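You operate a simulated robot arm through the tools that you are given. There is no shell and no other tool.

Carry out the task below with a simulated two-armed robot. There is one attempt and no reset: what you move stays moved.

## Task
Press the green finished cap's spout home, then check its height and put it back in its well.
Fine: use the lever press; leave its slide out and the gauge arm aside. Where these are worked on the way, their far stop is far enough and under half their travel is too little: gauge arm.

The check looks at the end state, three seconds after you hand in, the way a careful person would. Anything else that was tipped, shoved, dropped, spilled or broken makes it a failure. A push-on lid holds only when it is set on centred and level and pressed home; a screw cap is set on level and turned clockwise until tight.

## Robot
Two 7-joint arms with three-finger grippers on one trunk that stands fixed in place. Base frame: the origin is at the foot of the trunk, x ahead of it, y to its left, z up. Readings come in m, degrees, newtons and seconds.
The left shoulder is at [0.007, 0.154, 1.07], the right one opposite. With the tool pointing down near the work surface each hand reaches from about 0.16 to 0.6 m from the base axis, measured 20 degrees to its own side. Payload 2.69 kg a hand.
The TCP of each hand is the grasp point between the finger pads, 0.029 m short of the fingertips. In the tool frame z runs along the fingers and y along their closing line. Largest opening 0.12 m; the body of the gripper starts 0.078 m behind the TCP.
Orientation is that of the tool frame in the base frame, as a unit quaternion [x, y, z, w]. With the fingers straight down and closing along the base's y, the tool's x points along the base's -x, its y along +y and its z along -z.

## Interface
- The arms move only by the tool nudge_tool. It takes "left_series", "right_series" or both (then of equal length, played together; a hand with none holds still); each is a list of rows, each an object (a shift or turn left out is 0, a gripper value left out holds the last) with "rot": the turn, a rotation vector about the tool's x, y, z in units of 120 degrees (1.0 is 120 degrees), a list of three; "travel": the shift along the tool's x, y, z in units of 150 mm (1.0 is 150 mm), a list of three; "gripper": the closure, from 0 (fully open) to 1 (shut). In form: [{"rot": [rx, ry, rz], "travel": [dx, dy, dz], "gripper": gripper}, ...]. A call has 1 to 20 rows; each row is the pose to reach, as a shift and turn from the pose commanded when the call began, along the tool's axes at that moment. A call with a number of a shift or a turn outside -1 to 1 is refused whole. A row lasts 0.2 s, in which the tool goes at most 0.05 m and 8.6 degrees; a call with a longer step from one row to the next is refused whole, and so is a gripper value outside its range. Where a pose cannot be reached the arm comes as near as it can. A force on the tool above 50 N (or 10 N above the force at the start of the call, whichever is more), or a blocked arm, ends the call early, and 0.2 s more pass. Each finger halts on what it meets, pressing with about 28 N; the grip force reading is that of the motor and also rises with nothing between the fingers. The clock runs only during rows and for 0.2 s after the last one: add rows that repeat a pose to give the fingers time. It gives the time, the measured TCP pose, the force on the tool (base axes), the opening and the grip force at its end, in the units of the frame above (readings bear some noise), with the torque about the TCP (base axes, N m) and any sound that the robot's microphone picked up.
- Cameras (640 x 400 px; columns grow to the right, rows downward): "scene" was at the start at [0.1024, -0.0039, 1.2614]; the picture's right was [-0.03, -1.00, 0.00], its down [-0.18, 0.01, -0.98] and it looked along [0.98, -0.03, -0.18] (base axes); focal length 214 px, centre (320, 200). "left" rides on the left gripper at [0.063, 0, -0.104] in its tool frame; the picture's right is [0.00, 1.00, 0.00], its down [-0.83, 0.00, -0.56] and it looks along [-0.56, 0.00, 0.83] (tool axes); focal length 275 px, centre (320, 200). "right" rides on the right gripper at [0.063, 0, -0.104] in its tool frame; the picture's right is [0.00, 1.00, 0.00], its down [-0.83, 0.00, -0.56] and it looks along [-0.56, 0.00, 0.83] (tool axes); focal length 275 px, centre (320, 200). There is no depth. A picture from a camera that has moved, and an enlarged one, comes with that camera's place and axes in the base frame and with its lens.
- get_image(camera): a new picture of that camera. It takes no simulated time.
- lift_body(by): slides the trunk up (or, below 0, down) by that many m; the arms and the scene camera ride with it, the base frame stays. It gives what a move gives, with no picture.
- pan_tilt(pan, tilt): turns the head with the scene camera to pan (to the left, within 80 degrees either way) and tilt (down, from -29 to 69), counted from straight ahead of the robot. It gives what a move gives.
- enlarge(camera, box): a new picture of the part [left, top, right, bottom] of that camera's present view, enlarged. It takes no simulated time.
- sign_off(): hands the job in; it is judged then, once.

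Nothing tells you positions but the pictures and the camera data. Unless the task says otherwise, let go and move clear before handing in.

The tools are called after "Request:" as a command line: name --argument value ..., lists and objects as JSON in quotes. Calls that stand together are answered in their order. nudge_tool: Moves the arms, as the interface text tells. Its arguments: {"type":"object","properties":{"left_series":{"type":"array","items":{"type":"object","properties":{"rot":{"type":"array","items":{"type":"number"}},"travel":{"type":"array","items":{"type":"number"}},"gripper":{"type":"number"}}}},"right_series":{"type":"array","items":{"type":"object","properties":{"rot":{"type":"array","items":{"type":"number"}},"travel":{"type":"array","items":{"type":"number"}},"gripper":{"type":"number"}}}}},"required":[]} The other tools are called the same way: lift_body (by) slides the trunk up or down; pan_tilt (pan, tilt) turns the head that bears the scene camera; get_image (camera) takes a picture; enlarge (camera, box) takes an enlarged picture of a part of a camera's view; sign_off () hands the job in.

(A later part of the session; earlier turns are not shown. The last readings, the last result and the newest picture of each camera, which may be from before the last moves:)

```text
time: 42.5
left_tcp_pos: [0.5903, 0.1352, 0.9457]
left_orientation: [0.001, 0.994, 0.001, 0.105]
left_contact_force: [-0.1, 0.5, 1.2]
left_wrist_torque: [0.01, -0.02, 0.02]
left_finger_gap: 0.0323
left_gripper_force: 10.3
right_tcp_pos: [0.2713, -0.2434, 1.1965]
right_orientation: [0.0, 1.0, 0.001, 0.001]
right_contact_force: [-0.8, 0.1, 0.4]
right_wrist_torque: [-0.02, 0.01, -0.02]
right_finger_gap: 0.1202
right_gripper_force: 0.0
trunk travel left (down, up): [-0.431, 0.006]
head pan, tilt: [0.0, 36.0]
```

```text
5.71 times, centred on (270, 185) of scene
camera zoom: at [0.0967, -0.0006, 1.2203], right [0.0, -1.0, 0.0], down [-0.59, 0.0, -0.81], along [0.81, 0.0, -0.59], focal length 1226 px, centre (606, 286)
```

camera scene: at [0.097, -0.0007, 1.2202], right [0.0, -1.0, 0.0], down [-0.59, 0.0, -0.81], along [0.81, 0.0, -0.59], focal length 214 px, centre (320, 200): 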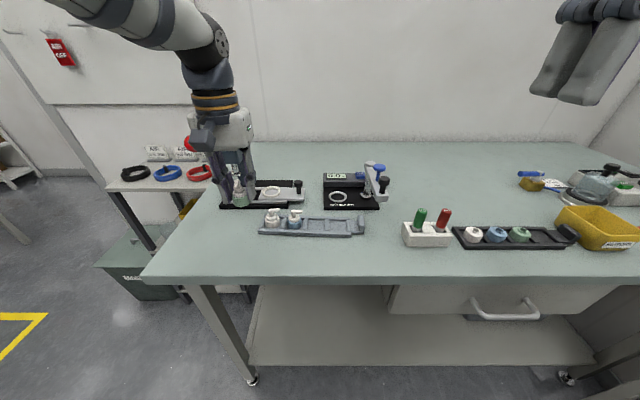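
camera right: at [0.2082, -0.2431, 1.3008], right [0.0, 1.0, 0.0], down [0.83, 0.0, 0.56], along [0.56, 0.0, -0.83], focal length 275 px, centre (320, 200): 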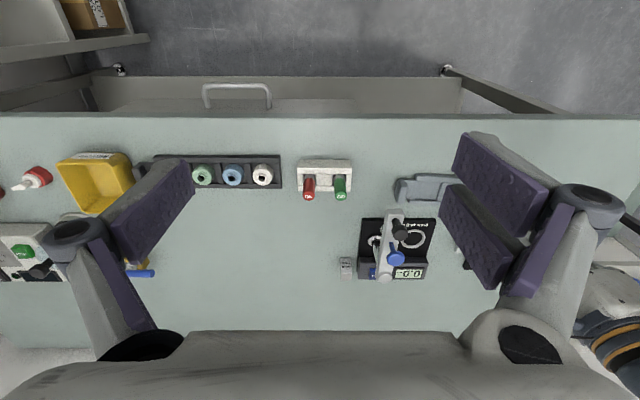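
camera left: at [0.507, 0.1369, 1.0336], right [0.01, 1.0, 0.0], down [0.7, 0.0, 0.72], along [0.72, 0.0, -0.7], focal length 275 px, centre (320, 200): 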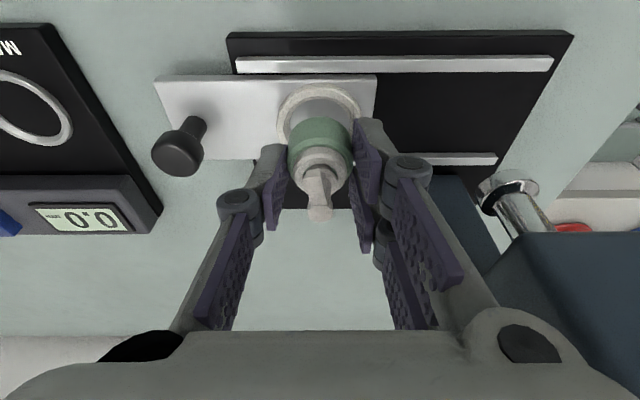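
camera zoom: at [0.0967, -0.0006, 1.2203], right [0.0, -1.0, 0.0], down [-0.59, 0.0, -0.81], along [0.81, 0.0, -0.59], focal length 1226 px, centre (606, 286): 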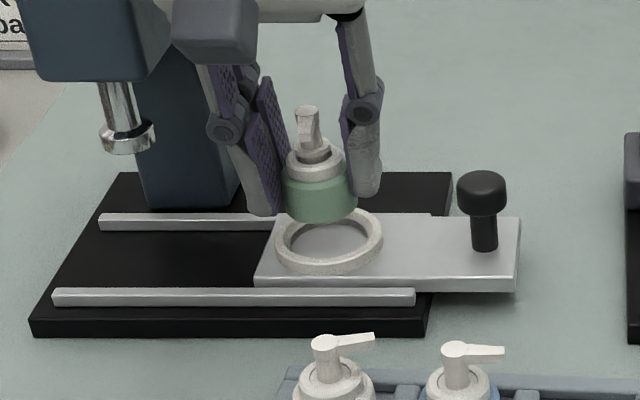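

Reach is fine. The cap is above and apparently a bit beyond the ring centre; zooming to measure the offset.

Request:
enlarge --camera "left" --box '[260, 70, 380, 160]'

Request:
enlarge --camera "scene" --box '[255, 165, 299, 201]'

```text
4.44 times, centred on (320, 115) of left
camera zoom: at [0.507, 0.1369, 1.0336], right [0.01, 1.0, 0.0], down [0.7, 0.0, 0.72], along [0.72, 0.0, -0.7], focal length 1224 px, centre (320, 578)
```

zoom: 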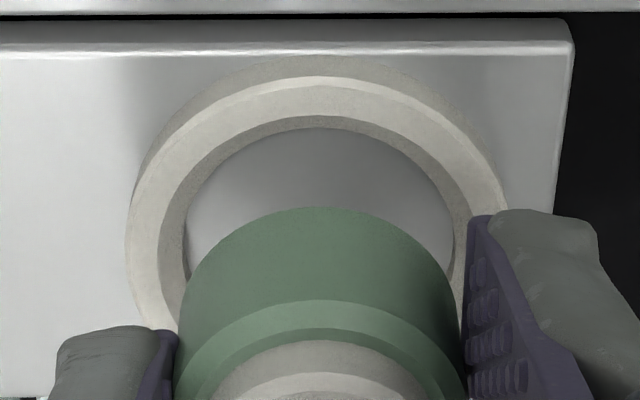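

```text
11.11 times, centred on (277, 183) of scene
camera zoom: at [0.0967, -0.0006, 1.2203], right [0.0, -1.0, 0.0], down [-0.59, 0.0, -0.81], along [0.81, 0.0, -0.59], focal length 2383 px, centre (798, 389)
```

zoom: 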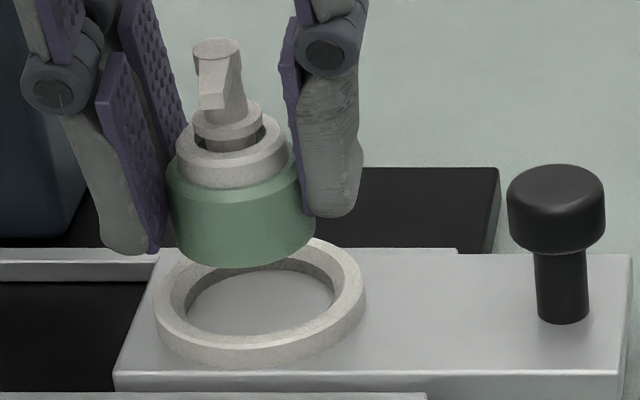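

Hand-camera geometry puts the cap axis at x≈0.5954 and the ring centre at 0.5944-0.5966, laterally aligned within about half a millimetre. I'll lower to just above the ring lip and re-check.

Request:
nudge_tool --left_series '[{"travel": [0.0065, -0.003, 0.03]}, {"travel": [0.013, -0.003, 0.061]}, {"travel": [0.0194, -0.003, 0.0913]}, {"travel": [0.0194, -0.003, 0.0913]}]'

Request:
enlarge --camera "left" --box '[260, 70, 380, 160]'

Request:
enlarge --camera "scene" --box '[255, 165, 299, 201]'

```text
time: 43.5
left_tcp_pos: [0.5896, 0.1359, 0.9307]
left_orientation: [0.002, 0.995, 0.0, 0.105]
left_contact_force: [0.1, -0.2, 0.4]
left_wrist_torque: [0.01, 0.0, 0.01]
left_finger_gap: 0.0321
left_gripper_force: 9.9
right_tcp_pos: [0.2711, -0.2433, 1.1965]
right_orientation: [0.0, 1.0, 0.0, -0.001]
right_contact_force: [-0.1, 0.0, 0.0]
right_wrist_torque: [-0.02, -0.01, 0.01]
right_finger_gap: 0.1201
right_gripper_force: 0.0
trunk travel left (down, up): [-0.431, 0.006]
head pan, tilt: [0.0, 36.0]
```

```text
4.44 times, centred on (320, 115) of left
camera zoom: at [0.5069, 0.1367, 1.0197], right [0.01, 1.0, 0.0], down [0.7, 0.0, 0.72], along [0.72, 0.0, -0.7], focal length 1224 px, centre (320, 578)
```

zoom: 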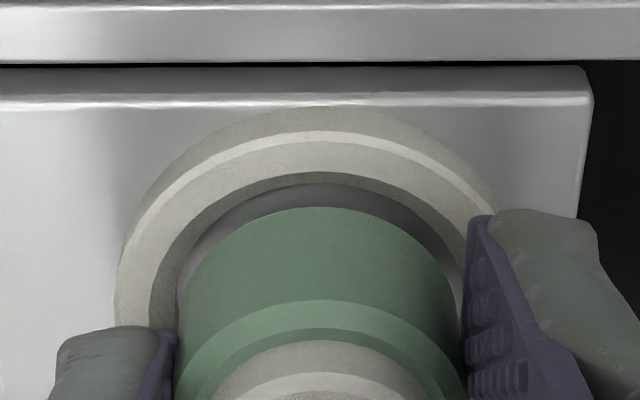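

```text
11.11 times, centred on (277, 183) of scene
camera zoom: at [0.0969, -0.0006, 1.2202], right [0.0, -1.0, 0.0], down [-0.59, 0.0, -0.81], along [0.81, 0.0, -0.59], focal length 2383 px, centre (798, 389)
```

zoom: 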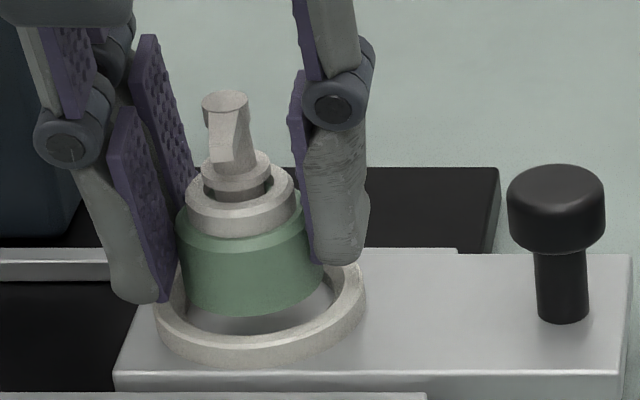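

Still aligned within about a millimetre in both views. Lowering in small steps, watching force: first 4 mm.

Request:
nudge_tool --left_series '[{"travel": [0.0028, -0.002, 0.013]}, {"travel": [0.0055, -0.002, 0.026]}, {"travel": [0.0055, -0.002, 0.026]}]'

Request:
enlarge --camera "left" --box '[260, 70, 380, 160]'

Request:
enlarge --camera "scene" --box '[255, 165, 299, 201]'

```text
time: 44.3
left_tcp_pos: [0.5905, 0.1338, 0.9277]
left_orientation: [0.0, 0.995, 0.001, 0.104]
left_contact_force: [0.5, 0.2, 0.6]
left_wrist_torque: [-0.02, 0.0, 0.0]
left_finger_gap: 0.0319
left_gripper_force: 10.0
right_tcp_pos: [0.2709, -0.2436, 1.1953]
right_orientation: [0.0, 1.0, 0.0, 0.0]
right_contact_force: [-0.2, 0.1, 0.0]
right_wrist_torque: [0.0, 0.01, 0.01]
right_finger_gap: 0.1201
right_gripper_force: 0.0
trunk travel left (down, up): [-0.431, 0.006]
head pan, tilt: [0.0, 36.0]
```

```text
4.44 times, centred on (320, 115) of left
camera zoom: at [0.5073, 0.1362, 1.0158], right [0.01, 1.0, 0.0], down [0.7, 0.0, 0.72], along [0.72, 0.0, -0.7], focal length 1224 px, centre (320, 578)
```

zoom: 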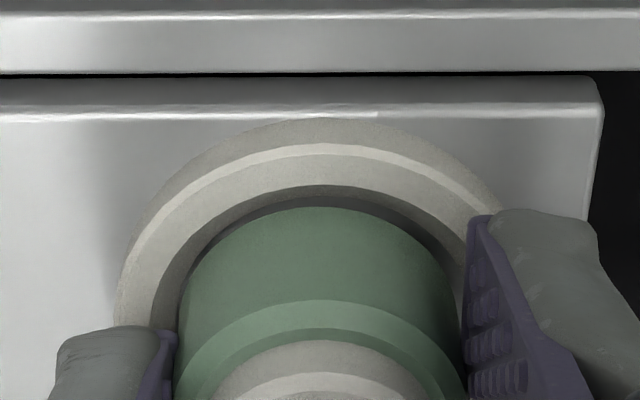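

```text
11.11 times, centred on (277, 183) of scene
camera zoom: at [0.0969, -0.0006, 1.2202], right [0.0, -1.0, 0.0], down [-0.59, 0.0, -0.81], along [0.81, 0.0, -0.59], focal length 2383 px, centre (798, 389)
```

zoom: 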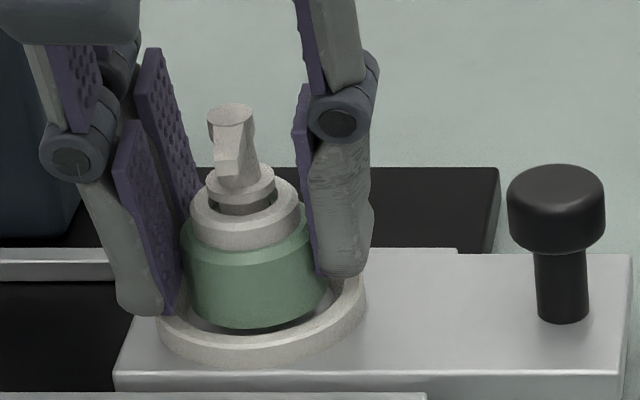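

No contact yet and the cap's base is at the ring lip. Continuing down slowly.

Request:
nudge_tool --left_series '[{"travel": [0.0021, -0.002, 0.01]}, {"travel": [0.0042, -0.003, 0.0196]}, {"travel": [0.0042, -0.003, 0.0196]}]'

Request:
enlarge --camera "scene" --box '[255, 165, 299, 201]'

```text
time: 45.1
left_tcp_pos: [0.5888, 0.1335, 0.9247]
left_orientation: [0.001, 0.995, 0.0, 0.104]
left_contact_force: [0.0, -0.6, 1.4]
left_wrist_torque: [0.01, 0.01, 0.0]
left_finger_gap: 0.0319
left_gripper_force: 10.0
right_tcp_pos: [0.2712, -0.2442, 1.1959]
right_orientation: [0.0, 1.0, 0.0, 0.0]
right_contact_force: [-0.2, 0.2, 0.2]
right_wrist_torque: [-0.01, 0.02, -0.01]
right_finger_gap: 0.12
right_gripper_force: 0.0
trunk travel left (down, up): [-0.431, 0.006]
head pan, tilt: [0.0, 36.0]
```

```text
11.11 times, centred on (277, 183) of scene
camera zoom: at [0.0969, -0.0006, 1.2202], right [0.0, -1.0, 0.0], down [-0.59, 0.0, -0.81], along [0.81, 0.0, -0.59], focal length 2383 px, centre (798, 389)
```

zoom: 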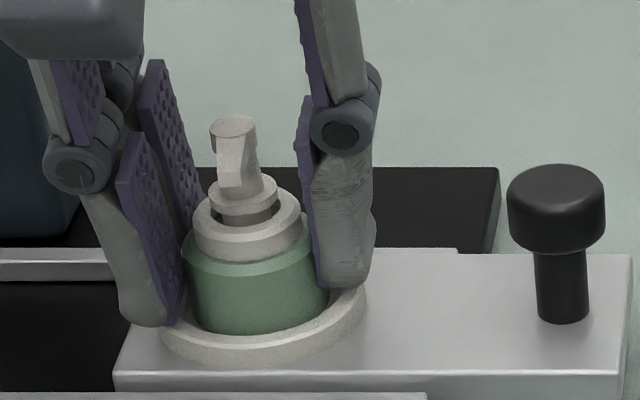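

Request:
nudge_tool --left_series '[{"travel": [0.0014, 0, 0.0066]}, {"travel": [0.0028, 0, 0.013]}, {"travel": [0.0028, 0, 0.013]}]'

Request:
enlarge --camera "scene" --box '[255, 165, 299, 201]'

Request:
enlarge --camera "left" --box '[260, 70, 380, 160]'

```text
time: 45.9
left_tcp_pos: [0.5899, 0.1343, 0.9214]
left_orientation: [0.001, 0.995, 0.001, 0.105]
left_contact_force: [3.6, 0.8, -0.3]
left_wrist_torque: [0.05, -0.13, 0.03]
left_finger_gap: 0.032
left_gripper_force: 9.4
right_tcp_pos: [0.2717, -0.2434, 1.1962]
right_orientation: [0.0, 1.0, 0.0, 0.0]
right_contact_force: [-0.4, 1.3, 0.1]
right_wrist_torque: [-0.03, -0.02, 0.0]
right_finger_gap: 0.1199
right_gripper_force: 0.0
trunk travel left (down, up): [-0.431, 0.006]
head pan, tilt: [0.0, 36.0]
```

```text
11.11 times, centred on (277, 183) of scene
camera zoom: at [0.0973, -0.0005, 1.2201], right [0.0, -1.0, 0.0], down [-0.59, 0.0, -0.81], along [0.81, 0.0, -0.59], focal length 2383 px, centre (798, 389)
```

zoom: 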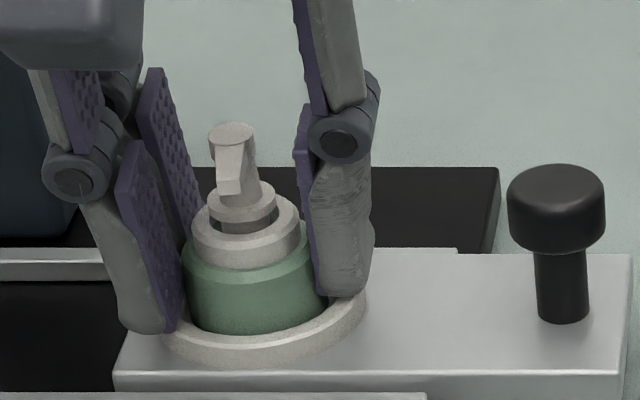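

```text
4.44 times, centred on (320, 115) of left
camera zoom: at [0.5073, 0.1364, 1.0105], right [0.01, 1.0, 0.0], down [0.7, 0.0, 0.72], along [0.72, 0.0, -0.7], focal length 1224 px, centre (320, 578)
```

zoom: 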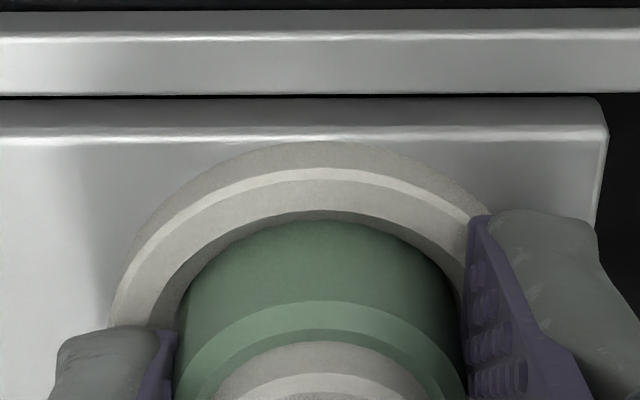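

The cap is inside the ring but brushing its near wall (3.6 N toward +x). I'll shift 1.2 mm outward and ease down to the nest floor.

Request:
nudge_tool --left_series '[{"travel": [-0.0078, 0, 0.0017]}, {"travel": [-0.0078, 0, 0.0017]}, {"travel": [-0.0068, 0, 0.0067]}, {"travel": [-0.0058, 0, 0.0115]}, {"travel": [-0.0058, 0, 0.0115]}]'

Request:
enlarge --camera "scene" --box '[255, 165, 299, 201]'

Request:
enlarge --camera "left" --box '[260, 70, 380, 160]'

```text
time: 47.1
left_tcp_pos: [0.5909, 0.1345, 0.9229]
left_orientation: [0.0, 0.994, 0.0, 0.107]
left_contact_force: [-3.2, 0.8, 6.6]
left_wrist_torque: [0.11, 0.21, 0.09]
left_finger_gap: 0.0321
left_gripper_force: 10.5
right_tcp_pos: [0.2699, -0.2438, 1.1972]
right_orientation: [0.0, 1.0, 0.0, 0.001]
right_contact_force: [0.0, -0.1, -0.1]
right_wrist_torque: [0.03, 0.02, 0.02]
right_finger_gap: 0.12
right_gripper_force: 0.1
trunk travel left (down, up): [-0.431, 0.006]
head pan, tilt: [0.0, 36.0]
```

```text
11.11 times, centred on (277, 183) of scene
camera zoom: at [0.096, -0.0006, 1.2203], right [0.0, -1.0, 0.0], down [-0.59, 0.0, -0.81], along [0.81, 0.0, -0.59], focal length 2383 px, centre (798, 389)
```

zoom: 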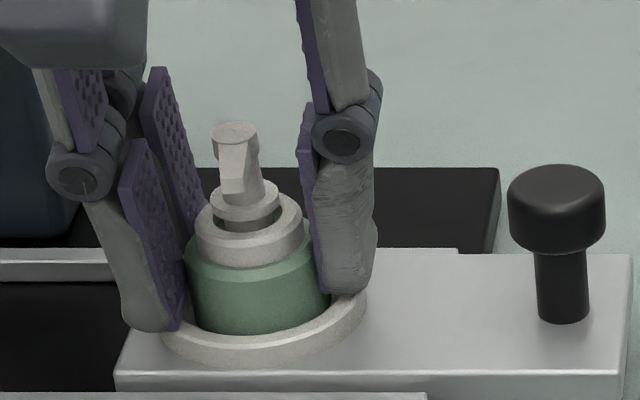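

```text
4.44 times, centred on (320, 115) of left
camera zoom: at [0.5078, 0.136, 1.0105], right [0.01, 1.0, 0.0], down [0.7, 0.0, 0.72], along [0.72, 0.0, -0.7], focal length 1224 px, centre (320, 578)
```

zoom: 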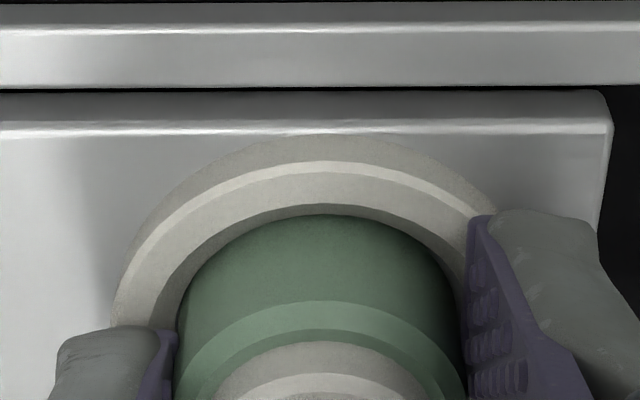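

Contact is now mostly upward (6.6 N), with the cap seated inside the ring. I'll ease up half a millimetre, open gently, and look.

Request:
nudge_tool --left_series '[{"travel": [-0.001, 0, -0.004]}, {"travel": [-0.001, 0, -0.004], "gripper": 0.7}, {"travel": [-0.001, 0, -0.004], "gripper": 0.66}, {"travel": [-0.001, 0, -0.004], "gripper": 0.64}, {"travel": [-0.001, 0, -0.004], "gripper": 0.64}]'

Request:
enlarge --camera "scene" --box '[255, 165, 299, 201]'

Request:
enlarge --camera "left" --box '[260, 70, 380, 160]'

```text
time: 48.3
left_tcp_pos: [0.5904, 0.1354, 0.9203]
left_orientation: [0.001, 0.995, -0.001, 0.104]
left_contact_force: [-0.5, 0.1, -0.3]
left_wrist_torque: [-0.05, -0.01, 0.04]
left_finger_gap: 0.0433
left_gripper_force: 0.1
right_tcp_pos: [0.2713, -0.2431, 1.1957]
right_orientation: [0.001, 1.0, -0.001, 0.0]
right_contact_force: [-0.3, -0.2, 0.0]
right_wrist_torque: [0.02, 0.0, -0.02]
right_finger_gap: 0.1198
right_gripper_force: 0.0
trunk travel left (down, up): [-0.431, 0.006]
head pan, tilt: [0.0, 36.0]
```

```text
11.11 times, centred on (277, 183) of scene
camera zoom: at [0.097, -0.0006, 1.2202], right [0.0, -1.0, 0.0], down [-0.59, 0.0, -0.81], along [0.81, 0.0, -0.59], focal length 2383 px, centre (798, 389)
```

zoom: 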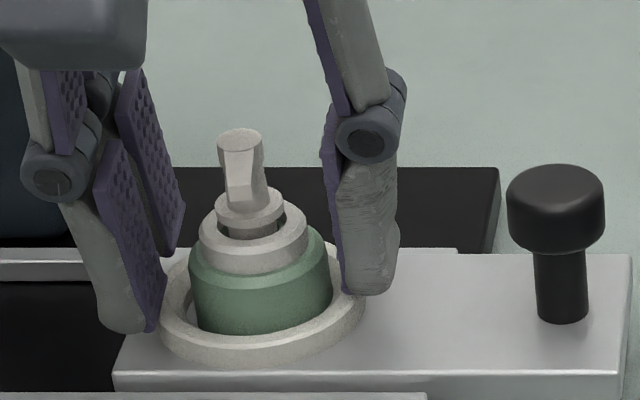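

```text
4.44 times, centred on (320, 115) of left
camera zoom: at [0.5082, 0.136, 1.0099], right [0.01, 1.0, 0.0], down [0.7, 0.0, 0.72], along [0.72, 0.0, -0.7], focal length 1224 px, centre (320, 578)
```

zoom: 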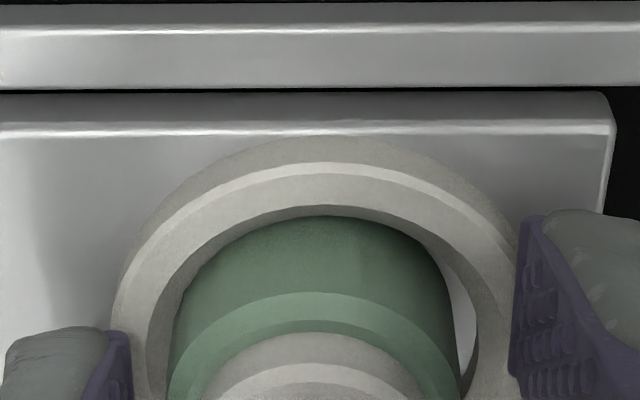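

The cap stands level inside the press nest, released. I'll withdraw the hand up along its axis, then back off and turn it 90° so it can grip the slide knob without nearing the press head.

Request:
nudge_tool --left_series '[{"travel": [0, 0, -0.1], "gripper": 0.62}, {"travel": [0, 0, -0.25], "gripper": 0.62}, {"travel": [0, 0, -0.4], "gripper": 0.62}, {"travel": [0.1, 0, -0.55], "gripper": 0.62}, {"travel": [0.3, -0.1, -0.55], "gripper": 0.6}, {"travel": [0.5, -0.2, -0.55], "gripper": 0.6}, {"travel": [0.7, -0.3, -0.55], "gripper": 0.6}, {"travel": [0.7, -0.3, -0.55], "gripper": 0.6}]'

Request:
get_image --camera "left"

Request:
enlarge --camera "scene" --box '[200, 130, 320, 220]'

```text
time: 50.1
left_tcp_pos: [0.4704, 0.0887, 0.981]
left_orientation: [0.001, 0.995, 0.0, 0.104]
left_contact_force: [-0.3, 0.2, -0.4]
left_wrist_torque: [0.01, 0.0, -0.01]
left_finger_gap: 0.0478
left_gripper_force: 0.1
right_tcp_pos: [0.2711, -0.2432, 1.1962]
right_orientation: [0.0, 1.0, -0.001, -0.001]
right_contact_force: [0.0, 0.2, 0.6]
right_wrist_torque: [-0.01, 0.03, -0.02]
right_finger_gap: 0.1198
right_gripper_force: 0.1
trunk travel left (down, up): [-0.431, 0.006]
head pan, tilt: [0.0, 36.0]
```

```text
taken
camera left: at [0.3883, 0.091, 1.0689], right [0.01, 1.0, 0.0], down [0.7, 0.0, 0.72], along [0.72, 0.0, -0.7], focal length 275 px, centre (320, 200)
```

left: 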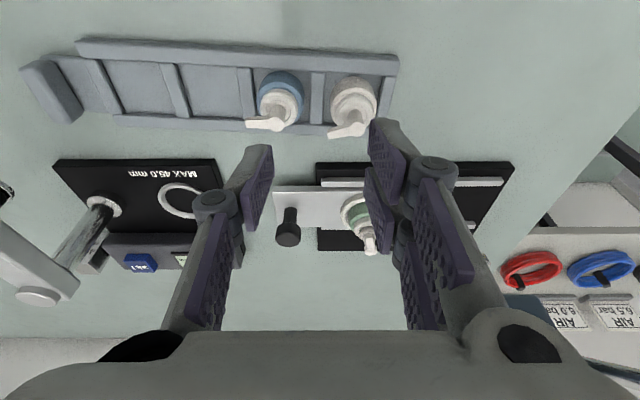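

```text
4.44 times, centred on (260, 175) of scene
camera zoom: at [0.0972, -0.0005, 1.2201], right [0.0, -1.0, 0.0], down [-0.59, 0.0, -0.81], along [0.81, 0.0, -0.59], focal length 953 px, centre (587, 311)
```

zoom: 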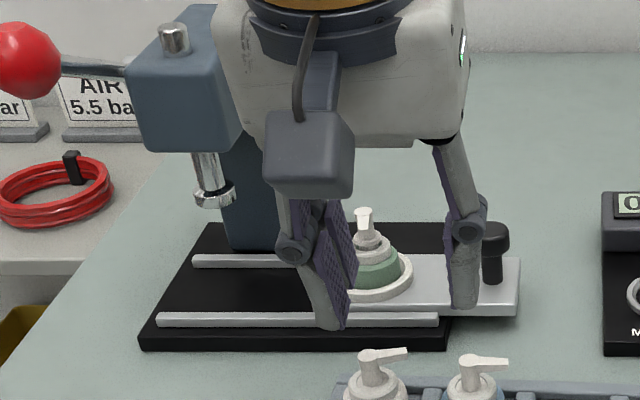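

The cap stands in the nest. Rotating the hand -90° about its axis now (slightly higher), before approaching the slide knob.

Request:
nudge_tool --left_series '[{"rot": [0, 0, -0.0625], "travel": [0, 0, -0.04]}, {"rot": [0, 0, -0.125], "travel": [0, 0, -0.08]}, {"rot": [0, 0, -0.1875], "travel": [0, 0, -0.1]}, {"rot": [0, 0, -0.25], "travel": [0, 0, -0.1]}, {"rot": [0, 0, -0.3125], "travel": [0, 0, -0.1]}, {"rot": [0, 0, -0.375], "travel": [0, 0, -0.1]}, {"rot": [0, 0, -0.4375], "travel": [0, 0, -0.1]}, {"rot": [0, 0, -0.5], "travel": [0, 0, -0.1]}, {"rot": [0, 0, -0.5625], "travel": [0, 0, -0.1]}, {"rot": [0, 0, -0.625], "travel": [0, 0, -0.1]}, {"rot": [0, 0, -0.6875], "travel": [0, 0, -0.1]}, {"rot": [0, 0, -0.75], "travel": [0, 0, -0.1]}, {"rot": [0, 0, -0.75], "travel": [0, 0, -0.1]}]'

Request:
get_image --camera "left"

Request:
get_image --camera "scene"

```text
time: 52.9
left_tcp_pos: [0.4675, 0.0917, 0.9894]
left_orientation: [0.705, -0.702, 0.073, -0.068]
left_contact_force: [-0.2, 1.2, 0.7]
left_wrist_torque: [0.0, 0.0, -0.01]
left_finger_gap: 0.0479
left_gripper_force: 0.0
right_tcp_pos: [0.2714, -0.2435, 1.1967]
right_orientation: [0.0, 1.0, 0.0, 0.0]
right_contact_force: [0.1, 0.0, 0.5]
right_wrist_torque: [0.01, 0.01, 0.01]
right_finger_gap: 0.12
right_gripper_force: 0.2
trunk travel left (down, up): [-0.431, 0.006]
head pan, tilt: [0.0, 36.0]
```

```text
taken
camera left: at [0.4475, 0.0297, 1.0933], right [-0.98, 0.0, -0.2], down [-0.11, 0.83, 0.54], along [0.17, 0.55, -0.82], focal length 275 px, centre (320, 200)
```

left: 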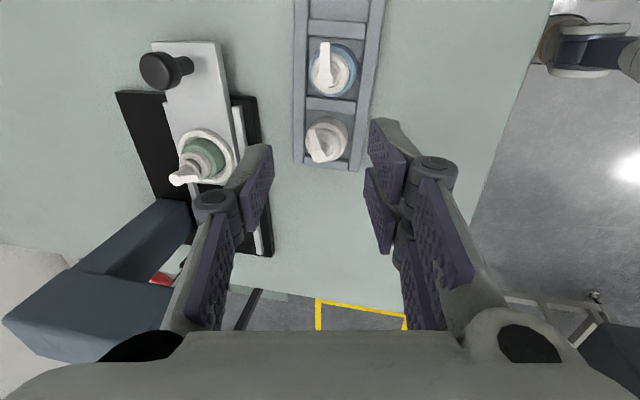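

```text
taken
camera scene: at [0.1019, 0.0024, 1.2393], right [0.03, -1.0, 0.0], down [-0.4, -0.01, -0.91], along [0.91, 0.03, -0.4], focal length 214 px, centre (320, 200)
```

scene: 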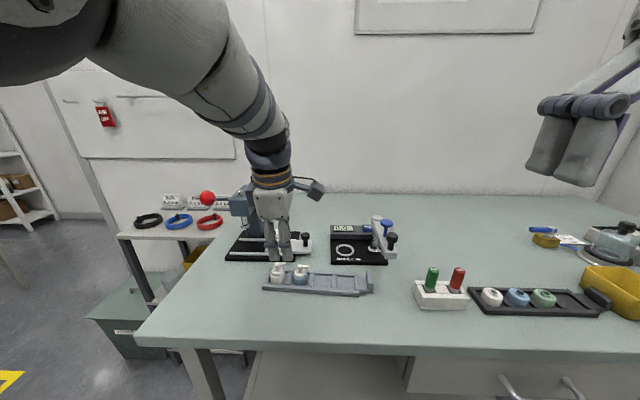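

In this orientation close-in, the elbow leans on the head again; moving outward relieves it. I'll go out over the slide knob at about (0.59, 0.058).

Request:
nudge_tool --left_series '[{"travel": [0.04, -0.1, 0.02]}, {"travel": [0.08, -0.2, 0.045]}, {"travel": [0.12, -0.3, 0.07]}, {"travel": [0.16, -0.42, 0.1]}, {"travel": [0.2, -0.54, 0.14]}, {"travel": [0.225, -0.66, 0.2]}, {"travel": [0.225, -0.771, 0.3]}, {"travel": [0.225, -0.771, 0.3]}]'

Request:
get_image --camera "left"

Request:
get_image --camera "scene"

```text
time: 54.7
left_tcp_pos: [0.5779, 0.0605, 0.9756]
left_orientation: [-0.703, 0.704, -0.074, 0.075]
left_contact_force: [-0.7, -0.2, 0.0]
left_wrist_torque: [0.02, -0.01, -0.03]
left_finger_gap: 0.0481
left_gripper_force: 0.1
left hand out of reach, approached as far as the arm can: row 7, 8
right_tcp_pos: [0.2719, -0.243, 1.1967]
right_orientation: [0.0, 1.0, 0.0, 0.0]
right_contact_force: [-0.6, -0.5, 0.7]
right_wrist_torque: [0.02, -0.02, 0.0]
right_finger_gap: 0.12
right_gripper_force: 0.1
trunk travel left (down, up): [-0.431, 0.006]
head pan, tilt: [0.0, 36.0]
```

```text
taken
camera left: at [0.5567, -0.0021, 1.0769], right [-0.98, 0.01, -0.21], down [-0.11, 0.83, 0.54], along [0.18, 0.56, -0.81], focal length 275 px, centre (320, 200)
```

left: 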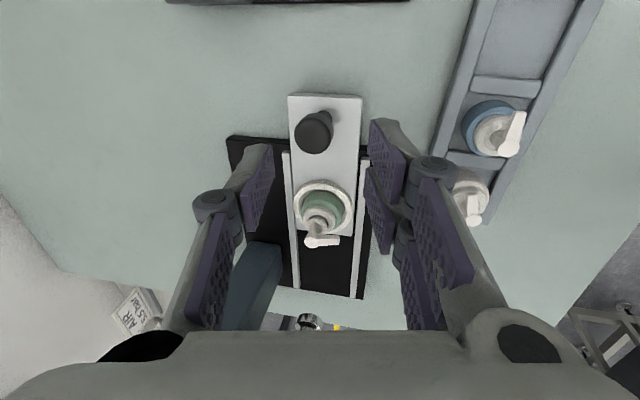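

```text
taken
camera scene: at [0.0971, -0.0005, 1.2202], right [0.0, -1.0, 0.0], down [-0.59, 0.0, -0.81], along [0.81, 0.0, -0.59], focal length 214 px, centre (320, 200)
```

scene: 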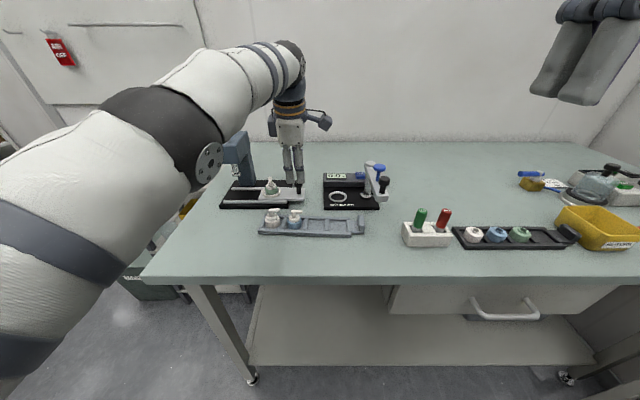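

The hand just runs out of reach at 12° tilt, so I'll tilt to 20° and come in along the tool axis to the knob. First a pre-grip pose.

Request:
nudge_tool --left_series '[{"rot": [0.033, 0, 0], "travel": [0.008, 0.002, 0.05], "gripper": 0.54}, {"rot": [0.0667, 0, 0], "travel": [0.0167, 0.005, 0.12], "gripper": 0.54}, {"rot": [0.0667, 0, 0], "travel": [0.0167, 0.008, 0.2156], "gripper": 0.54}, {"rot": [0.0667, 0, 0], "travel": [0.0167, 0.008, 0.2156], "gripper": 0.54}]'

Request:
get_image --camera "left"

Request:
enlarge --camera "scene" --box '[240, 150, 340, 220]'

```text
time: 55.7
left_tcp_pos: [0.5839, 0.0572, 0.9447]
left_orientation: [0.696, -0.696, 0.124, -0.123]
left_contact_force: [-0.3, 0.2, -1.1]
left_wrist_torque: [-0.01, -0.03, 0.0]
left_finger_gap: 0.0553
left_gripper_force: 0.0
right_tcp_pos: [0.2717, -0.2422, 1.1964]
right_orientation: [-0.001, 1.0, 0.0, 0.001]
right_contact_force: [0.0, 0.1, -0.7]
right_wrist_torque: [-0.03, 0.02, 0.02]
right_finger_gap: 0.12
right_gripper_force: 0.1
trunk travel left (down, up): [-0.431, 0.006]
head pan, tilt: [0.0, 36.0]
```

```text
taken
camera left: at [0.5483, -0.0038, 1.0418], right [-0.94, 0.0, -0.34], down [-0.19, 0.83, 0.52], along [0.29, 0.55, -0.78], focal length 275 px, centre (320, 200)
```

left: 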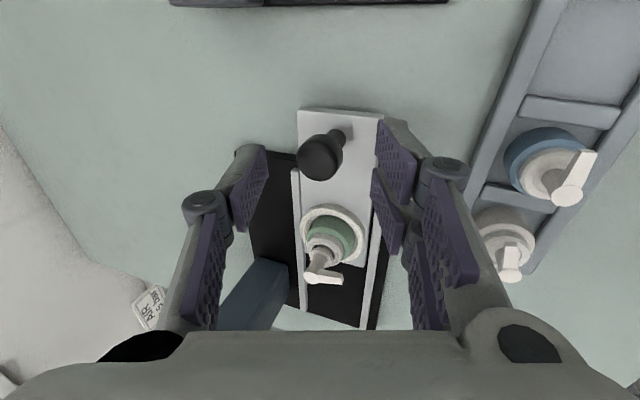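

```text
5.71 times, centred on (290, 185) of scene
camera zoom: at [0.0968, -0.0006, 1.2202], right [0.0, -1.0, 0.0], down [-0.59, 0.0, -0.81], along [0.81, 0.0, -0.59], focal length 1226 px, centre (491, 286)
```

zoom: 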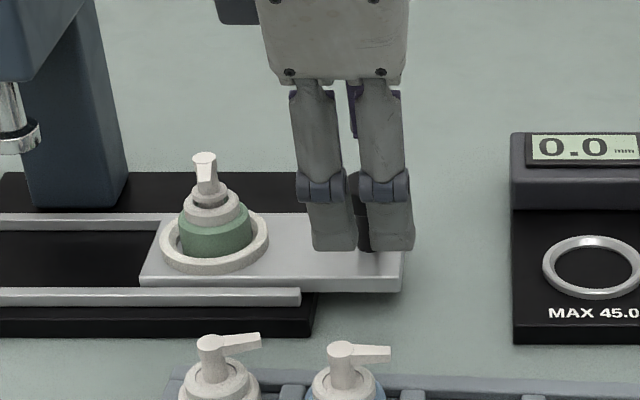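

The knob is centred under the gripper in both directions. Moving 22 mm along the tool axis to straddle it, then closing.

Request:
nudge_tool --left_series '[{"travel": [0, 0, 0.05]}, {"travel": [0, 0, 0.1]}, {"travel": [0, 0, 0.147]}, {"travel": [0, 0, 0.147]}, {"travel": [0, 0, 0.147], "gripper": 0.7}, {"travel": [0, 0, 0.147], "gripper": 0.85}, {"travel": [0, 0, 0.147], "gripper": 1.0}, {"travel": [0, 0, 0.147], "gripper": 1.0}, {"travel": [0, 0, 0.147], "gripper": 1.0}]'

Request:
enlarge --camera "left" --box '[240, 110, 400, 290]'

Request:
enlarge --camera "scene" --box '[240, 150, 340, 220]'

```text
time: 57.7
left_tcp_pos: [0.5914, 0.0565, 0.9229]
left_orientation: [-0.696, 0.697, -0.123, 0.122]
left_contact_force: [4.5, -0.2, 1.3]
left_wrist_torque: [0.14, 0.16, 0.11]
left_finger_gap: 0.0255
left_gripper_force: 44.8
right_tcp_pos: [0.2728, -0.2419, 1.1972]
right_orientation: [0.0, 1.0, 0.0, -0.001]
right_contact_force: [0.8, -0.2, 0.2]
right_wrist_torque: [-0.04, 0.0, 0.01]
right_finger_gap: 0.1199
right_gripper_force: 0.0
trunk travel left (down, up): [-0.431, 0.006]
head pan, tilt: [0.0, 36.0]
```

```text
2.22 times, centred on (320, 200) of left
camera zoom: at [0.5561, -0.0048, 1.0207], right [-0.94, 0.01, -0.34], down [-0.19, 0.83, 0.52], along [0.29, 0.56, -0.78], focal length 612 px, centre (320, 200)
```

zoom: 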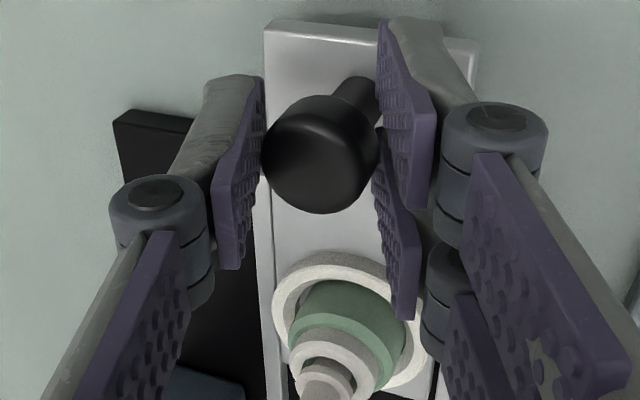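

```text
5.71 times, centred on (290, 185) of scene
camera zoom: at [0.0974, -0.0007, 1.2202], right [0.0, -1.0, 0.0], down [-0.59, 0.0, -0.81], along [0.81, 0.0, -0.59], focal length 1226 px, centre (491, 286)
```

zoom: 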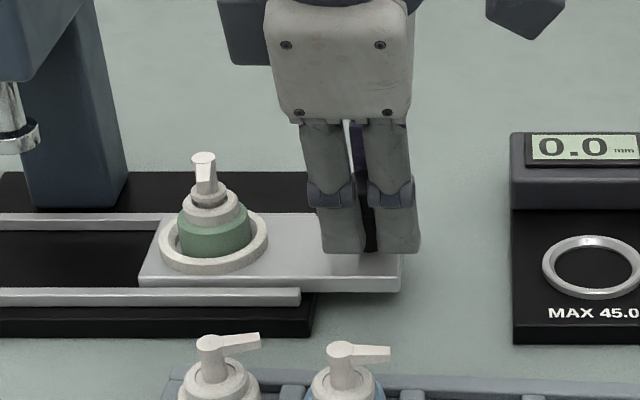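

The knob is firmly gripped. Pushing the slide in (+y) smoothly, first 70 mm.

Request:
nudge_tool --left_series '[{"travel": [-0.03, 0, 0]}, {"travel": [-0.08, 0, 0]}, {"travel": [-0.13, 0, 0]}, {"travel": [-0.18, 0, 0]}, {"travel": [-0.23, 0, 0]}, {"travel": [-0.28, 0, 0]}, {"travel": [-0.33, 0, 0]}, {"travel": [-0.38, 0, 0]}, {"travel": [-0.43, 0, 0]}, {"travel": [-0.467, 0, 0]}, {"travel": [-0.467, 0, 0]}]'

Request:
get_image --camera "left"

Request:
enlarge --camera "scene" --box '[200, 140, 320, 220]'

```text
time: 60.1
left_tcp_pos: [0.5904, 0.1267, 0.9225]
left_orientation: [-0.695, 0.697, -0.123, 0.122]
left_contact_force: [-0.7, -0.8, 3.9]
left_wrist_torque: [-0.03, 0.27, 0.06]
left_finger_gap: 0.0256
left_gripper_force: 44.6
right_tcp_pos: [0.2707, -0.2443, 1.1962]
right_orientation: [0.0, 1.0, 0.0, 0.001]
right_contact_force: [-0.5, -0.2, 0.6]
right_wrist_torque: [0.0, -0.02, -0.03]
right_finger_gap: 0.1201
right_gripper_force: 0.0
trunk travel left (down, up): [-0.431, 0.006]
head pan, tilt: [0.0, 36.0]
```

```text
taken
camera left: at [0.5561, 0.0651, 1.0207], right [-0.94, 0.01, -0.34], down [-0.19, 0.83, 0.52], along [0.29, 0.55, -0.78], focal length 275 px, centre (320, 200)
```

left: 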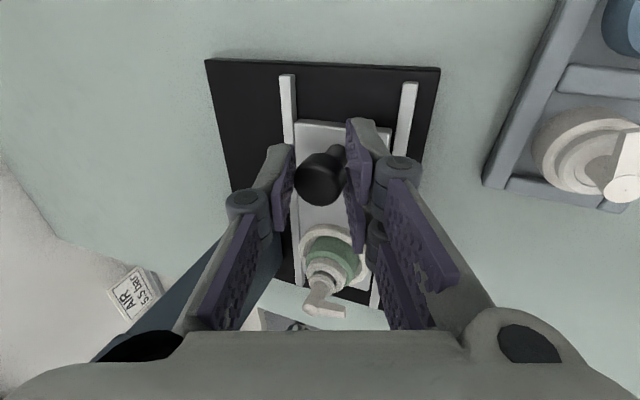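

```text
5.00 times, centred on (260, 180) of scene
camera zoom: at [0.0966, -0.0007, 1.2202], right [0.0, -1.0, 0.0], down [-0.59, 0.0, -0.81], along [0.81, 0.0, -0.59], focal length 1072 px, centre (620, 300)
```

zoom: 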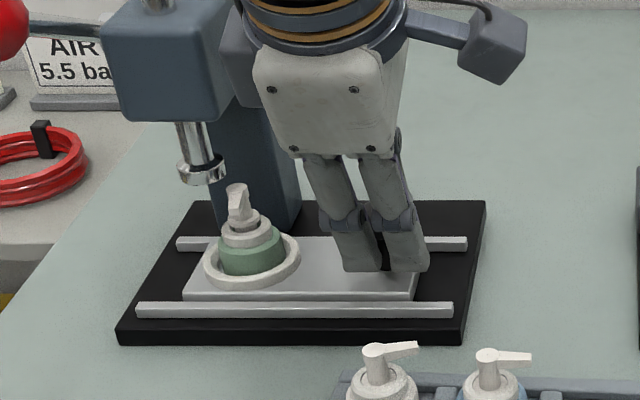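

The slide moves freely. Cap needs roughly 15-20 mm more to be under the plunger; continuing in small steps.

Request:
nudge_tool --left_series '[{"travel": [-0.027, 0, 0]}, {"travel": [-0.053, 0, 0]}, {"travel": [-0.08, 0, 0]}, {"travel": [-0.08, 0, 0]}]'

Request:
enlarge --camera "scene" --box '[200, 140, 320, 220]'

Request:
enlarge --camera "scene" --box '[225, 160, 275, 200]'

```text
time: 61.1
left_tcp_pos: [0.5919, 0.1394, 0.9225]
left_orientation: [0.696, -0.696, 0.124, -0.122]
left_contact_force: [2.4, 1.7, 2.1]
left_wrist_torque: [-0.17, 0.11, 0.03]
left_finger_gap: 0.0252
left_gripper_force: 45.3
right_tcp_pos: [0.2713, -0.2437, 1.1963]
right_orientation: [0.0, 1.0, 0.001, 0.001]
right_contact_force: [-0.4, -0.2, -0.4]
right_wrist_torque: [0.02, -0.02, 0.01]
right_finger_gap: 0.1202
right_gripper_force: 0.0
trunk travel left (down, up): [-0.431, 0.006]
head pan, tilt: [0.0, 36.0]
```

```text
5.00 times, centred on (260, 180) of scene
camera zoom: at [0.097, -0.0004, 1.2202], right [0.0, -1.0, 0.0], down [-0.59, 0.0, -0.81], along [0.81, 0.0, -0.59], focal length 1072 px, centre (620, 300)
```

zoom: 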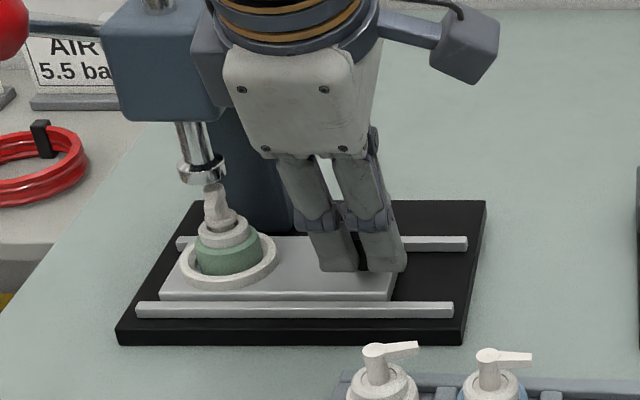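

```text
10.00 times, centred on (250, 180) of scene
camera zoom: at [0.097, -0.0004, 1.2202], right [0.0, -1.0, 0.0], down [-0.59, 0.0, -0.81], along [0.81, 0.0, -0.59], focal length 2145 px, centre (1020, 400)
```

zoom: 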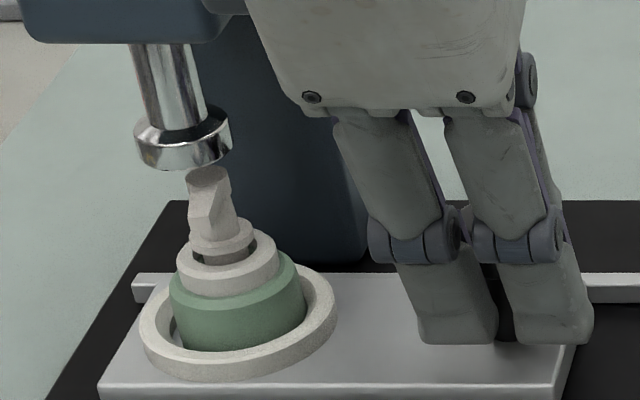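

The spout clears the plunger foot by several millimetres and is about 5 mm short of its axis. Continuing to the stop in small steps.

Request:
nudge_tool --left_series '[{"travel": [-0.013, 0, 0]}, {"travel": [-0.027, 0, 0]}, {"travel": [-0.04, 0, 0]}, {"travel": [-0.04, 0, 0]}]'

Request:
enlarge --camera "scene" --box '[225, 160, 275, 200]'

```text
time: 62.1
left_tcp_pos: [0.591, 0.1407, 0.9219]
left_orientation: [-0.695, 0.697, -0.124, 0.121]
left_contact_force: [4.5, -17.4, 2.1]
left_wrist_torque: [-0.31, 0.11, -0.34]
left_finger_gap: 0.0257
left_gripper_force: 44.7
right_tcp_pos: [0.2703, -0.2448, 1.1966]
right_orientation: [0.0, 1.0, 0.001, 0.0]
right_contact_force: [0.3, 0.3, 0.2]
right_wrist_torque: [-0.01, -0.02, -0.01]
right_finger_gap: 0.1198
right_gripper_force: 0.1
trunk travel left (down, up): [-0.431, 0.006]
head pan, tilt: [0.0, 36.0]
```

```text
10.00 times, centred on (250, 180) of scene
camera zoom: at [0.0972, -0.0026, 1.2202], right [0.0, -1.0, 0.0], down [-0.59, 0.0, -0.81], along [0.81, 0.0, -0.59], focal length 2145 px, centre (1020, 400)
```

zoom: 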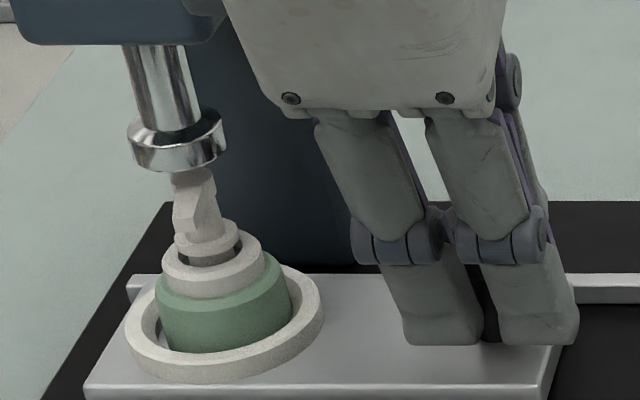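

The slide is blocked with 17 N, likely at its stop. Checking whether it's the slide stop or the hand touching the press.

Request:
get_image --camera "left"

Request:
enlarge --camera "scene" --box '[190, 120, 320, 220]'

Request:
get_image --camera "right"

```text
taken
camera left: at [0.5559, 0.0803, 1.0207], right [-0.94, 0.01, -0.34], down [-0.18, 0.83, 0.52], along [0.29, 0.55, -0.78], focal length 275 px, centre (320, 200)
```

left: 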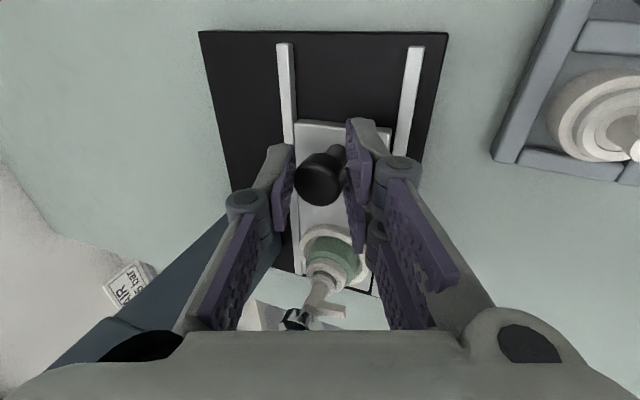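

```text
4.00 times, centred on (255, 170) of scene
camera zoom: at [0.0972, -0.0026, 1.2202], right [0.0, -1.0, 0.0], down [-0.59, 0.0, -0.81], along [0.81, 0.0, -0.59], focal length 858 px, centre (580, 320)
```

zoom: 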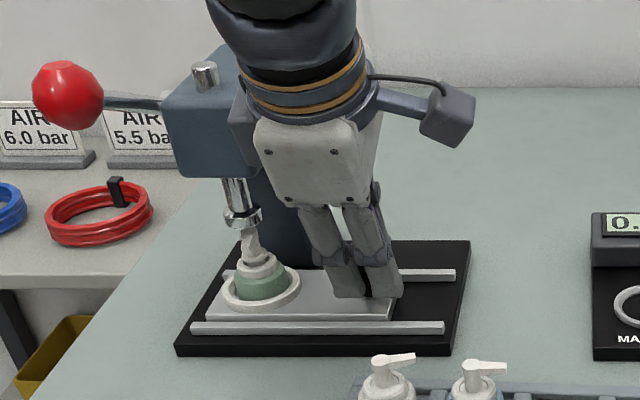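

```text
taken
camera right: at [0.2085, -0.2452, 1.3004], right [0.0, 1.0, 0.0], down [0.83, 0.0, 0.56], along [0.56, 0.0, -0.83], focal length 275 px, centre (320, 200)
```

right: 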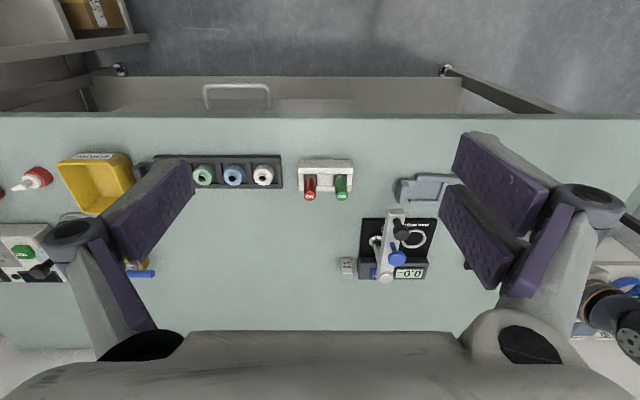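

The torque shows the resistance is at the fingers, so the slide is at its inner stop with the spout under the plunger. I'll relax the push, release the knob and withdraw.

Request:
nudge_tool --left_series '[{"travel": [0.012, 0, 0]}, {"travel": [0.025, 0, 0]}, {"travel": [0.025, 0, 0], "gripper": 0.8}, {"travel": [0.025, 0, 0], "gripper": 0.6}, {"travel": [0.025, 0, 0], "gripper": 0.54}, {"travel": [0.025, 0, -0.1], "gripper": 0.54}, {"travel": [0.025, 0, -0.2], "gripper": 0.54}, {"travel": [0.025, 0, -0.35], "gripper": 0.54}, {"travel": [0.025, 0.15, -0.45], "gripper": 0.54}, {"travel": [0.025, 0.35, -0.45], "gripper": 0.54}, {"travel": [0.025, 0.35, -0.45], "gripper": 0.54}]'

Request:
get_image --camera "left"

Request:
enlarge --camera "scene" --box '[190, 120, 320, 220]'

```text
time: 64.5
left_tcp_pos: [0.5187, 0.1416, 0.9685]
left_orientation: [-0.696, 0.697, -0.123, 0.122]
left_contact_force: [0.4, -0.5, -0.2]
left_wrist_torque: [0.0, -0.03, -0.02]
left_finger_gap: 0.0551
left_gripper_force: 0.1
right_tcp_pos: [0.2714, -0.2432, 1.196]
right_orientation: [0.0, 1.0, 0.0, 0.0]
right_contact_force: [-0.3, 0.5, 1.4]
right_wrist_torque: [-0.03, -0.01, -0.04]
right_finger_gap: 0.1202
right_gripper_force: 0.0
trunk travel left (down, up): [-0.431, 0.006]
head pan, tilt: [0.0, 36.0]
```

```text
taken
camera left: at [0.4831, 0.0798, 1.0663], right [-0.94, 0.01, -0.34], down [-0.19, 0.83, 0.52], along [0.29, 0.55, -0.78], focal length 275 px, centre (320, 200)
```

left: 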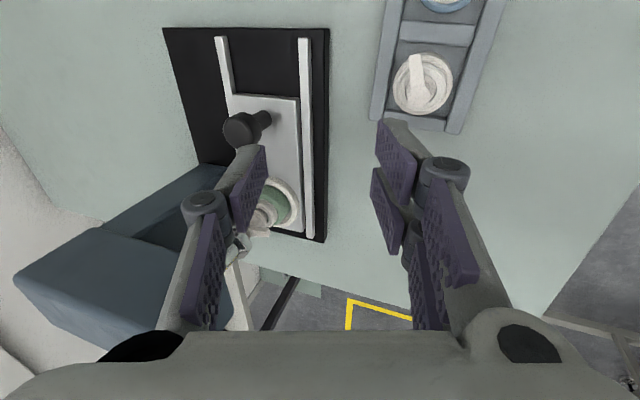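

```text
4.00 times, centred on (255, 170) of scene
camera zoom: at [0.0971, -0.0006, 1.2201], right [0.0, -1.0, 0.0], down [-0.59, 0.0, -0.81], along [0.81, 0.0, -0.59], focal length 858 px, centre (580, 320)
```

zoom: 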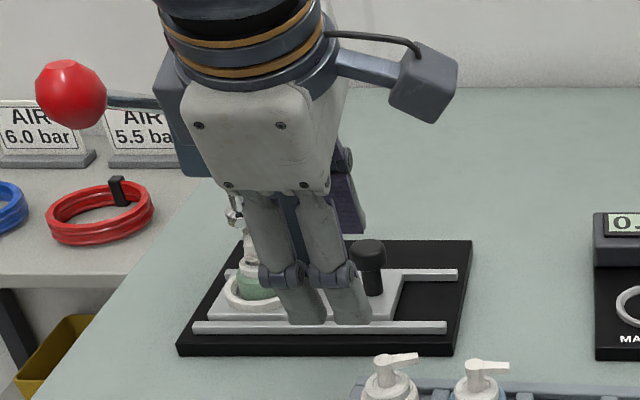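

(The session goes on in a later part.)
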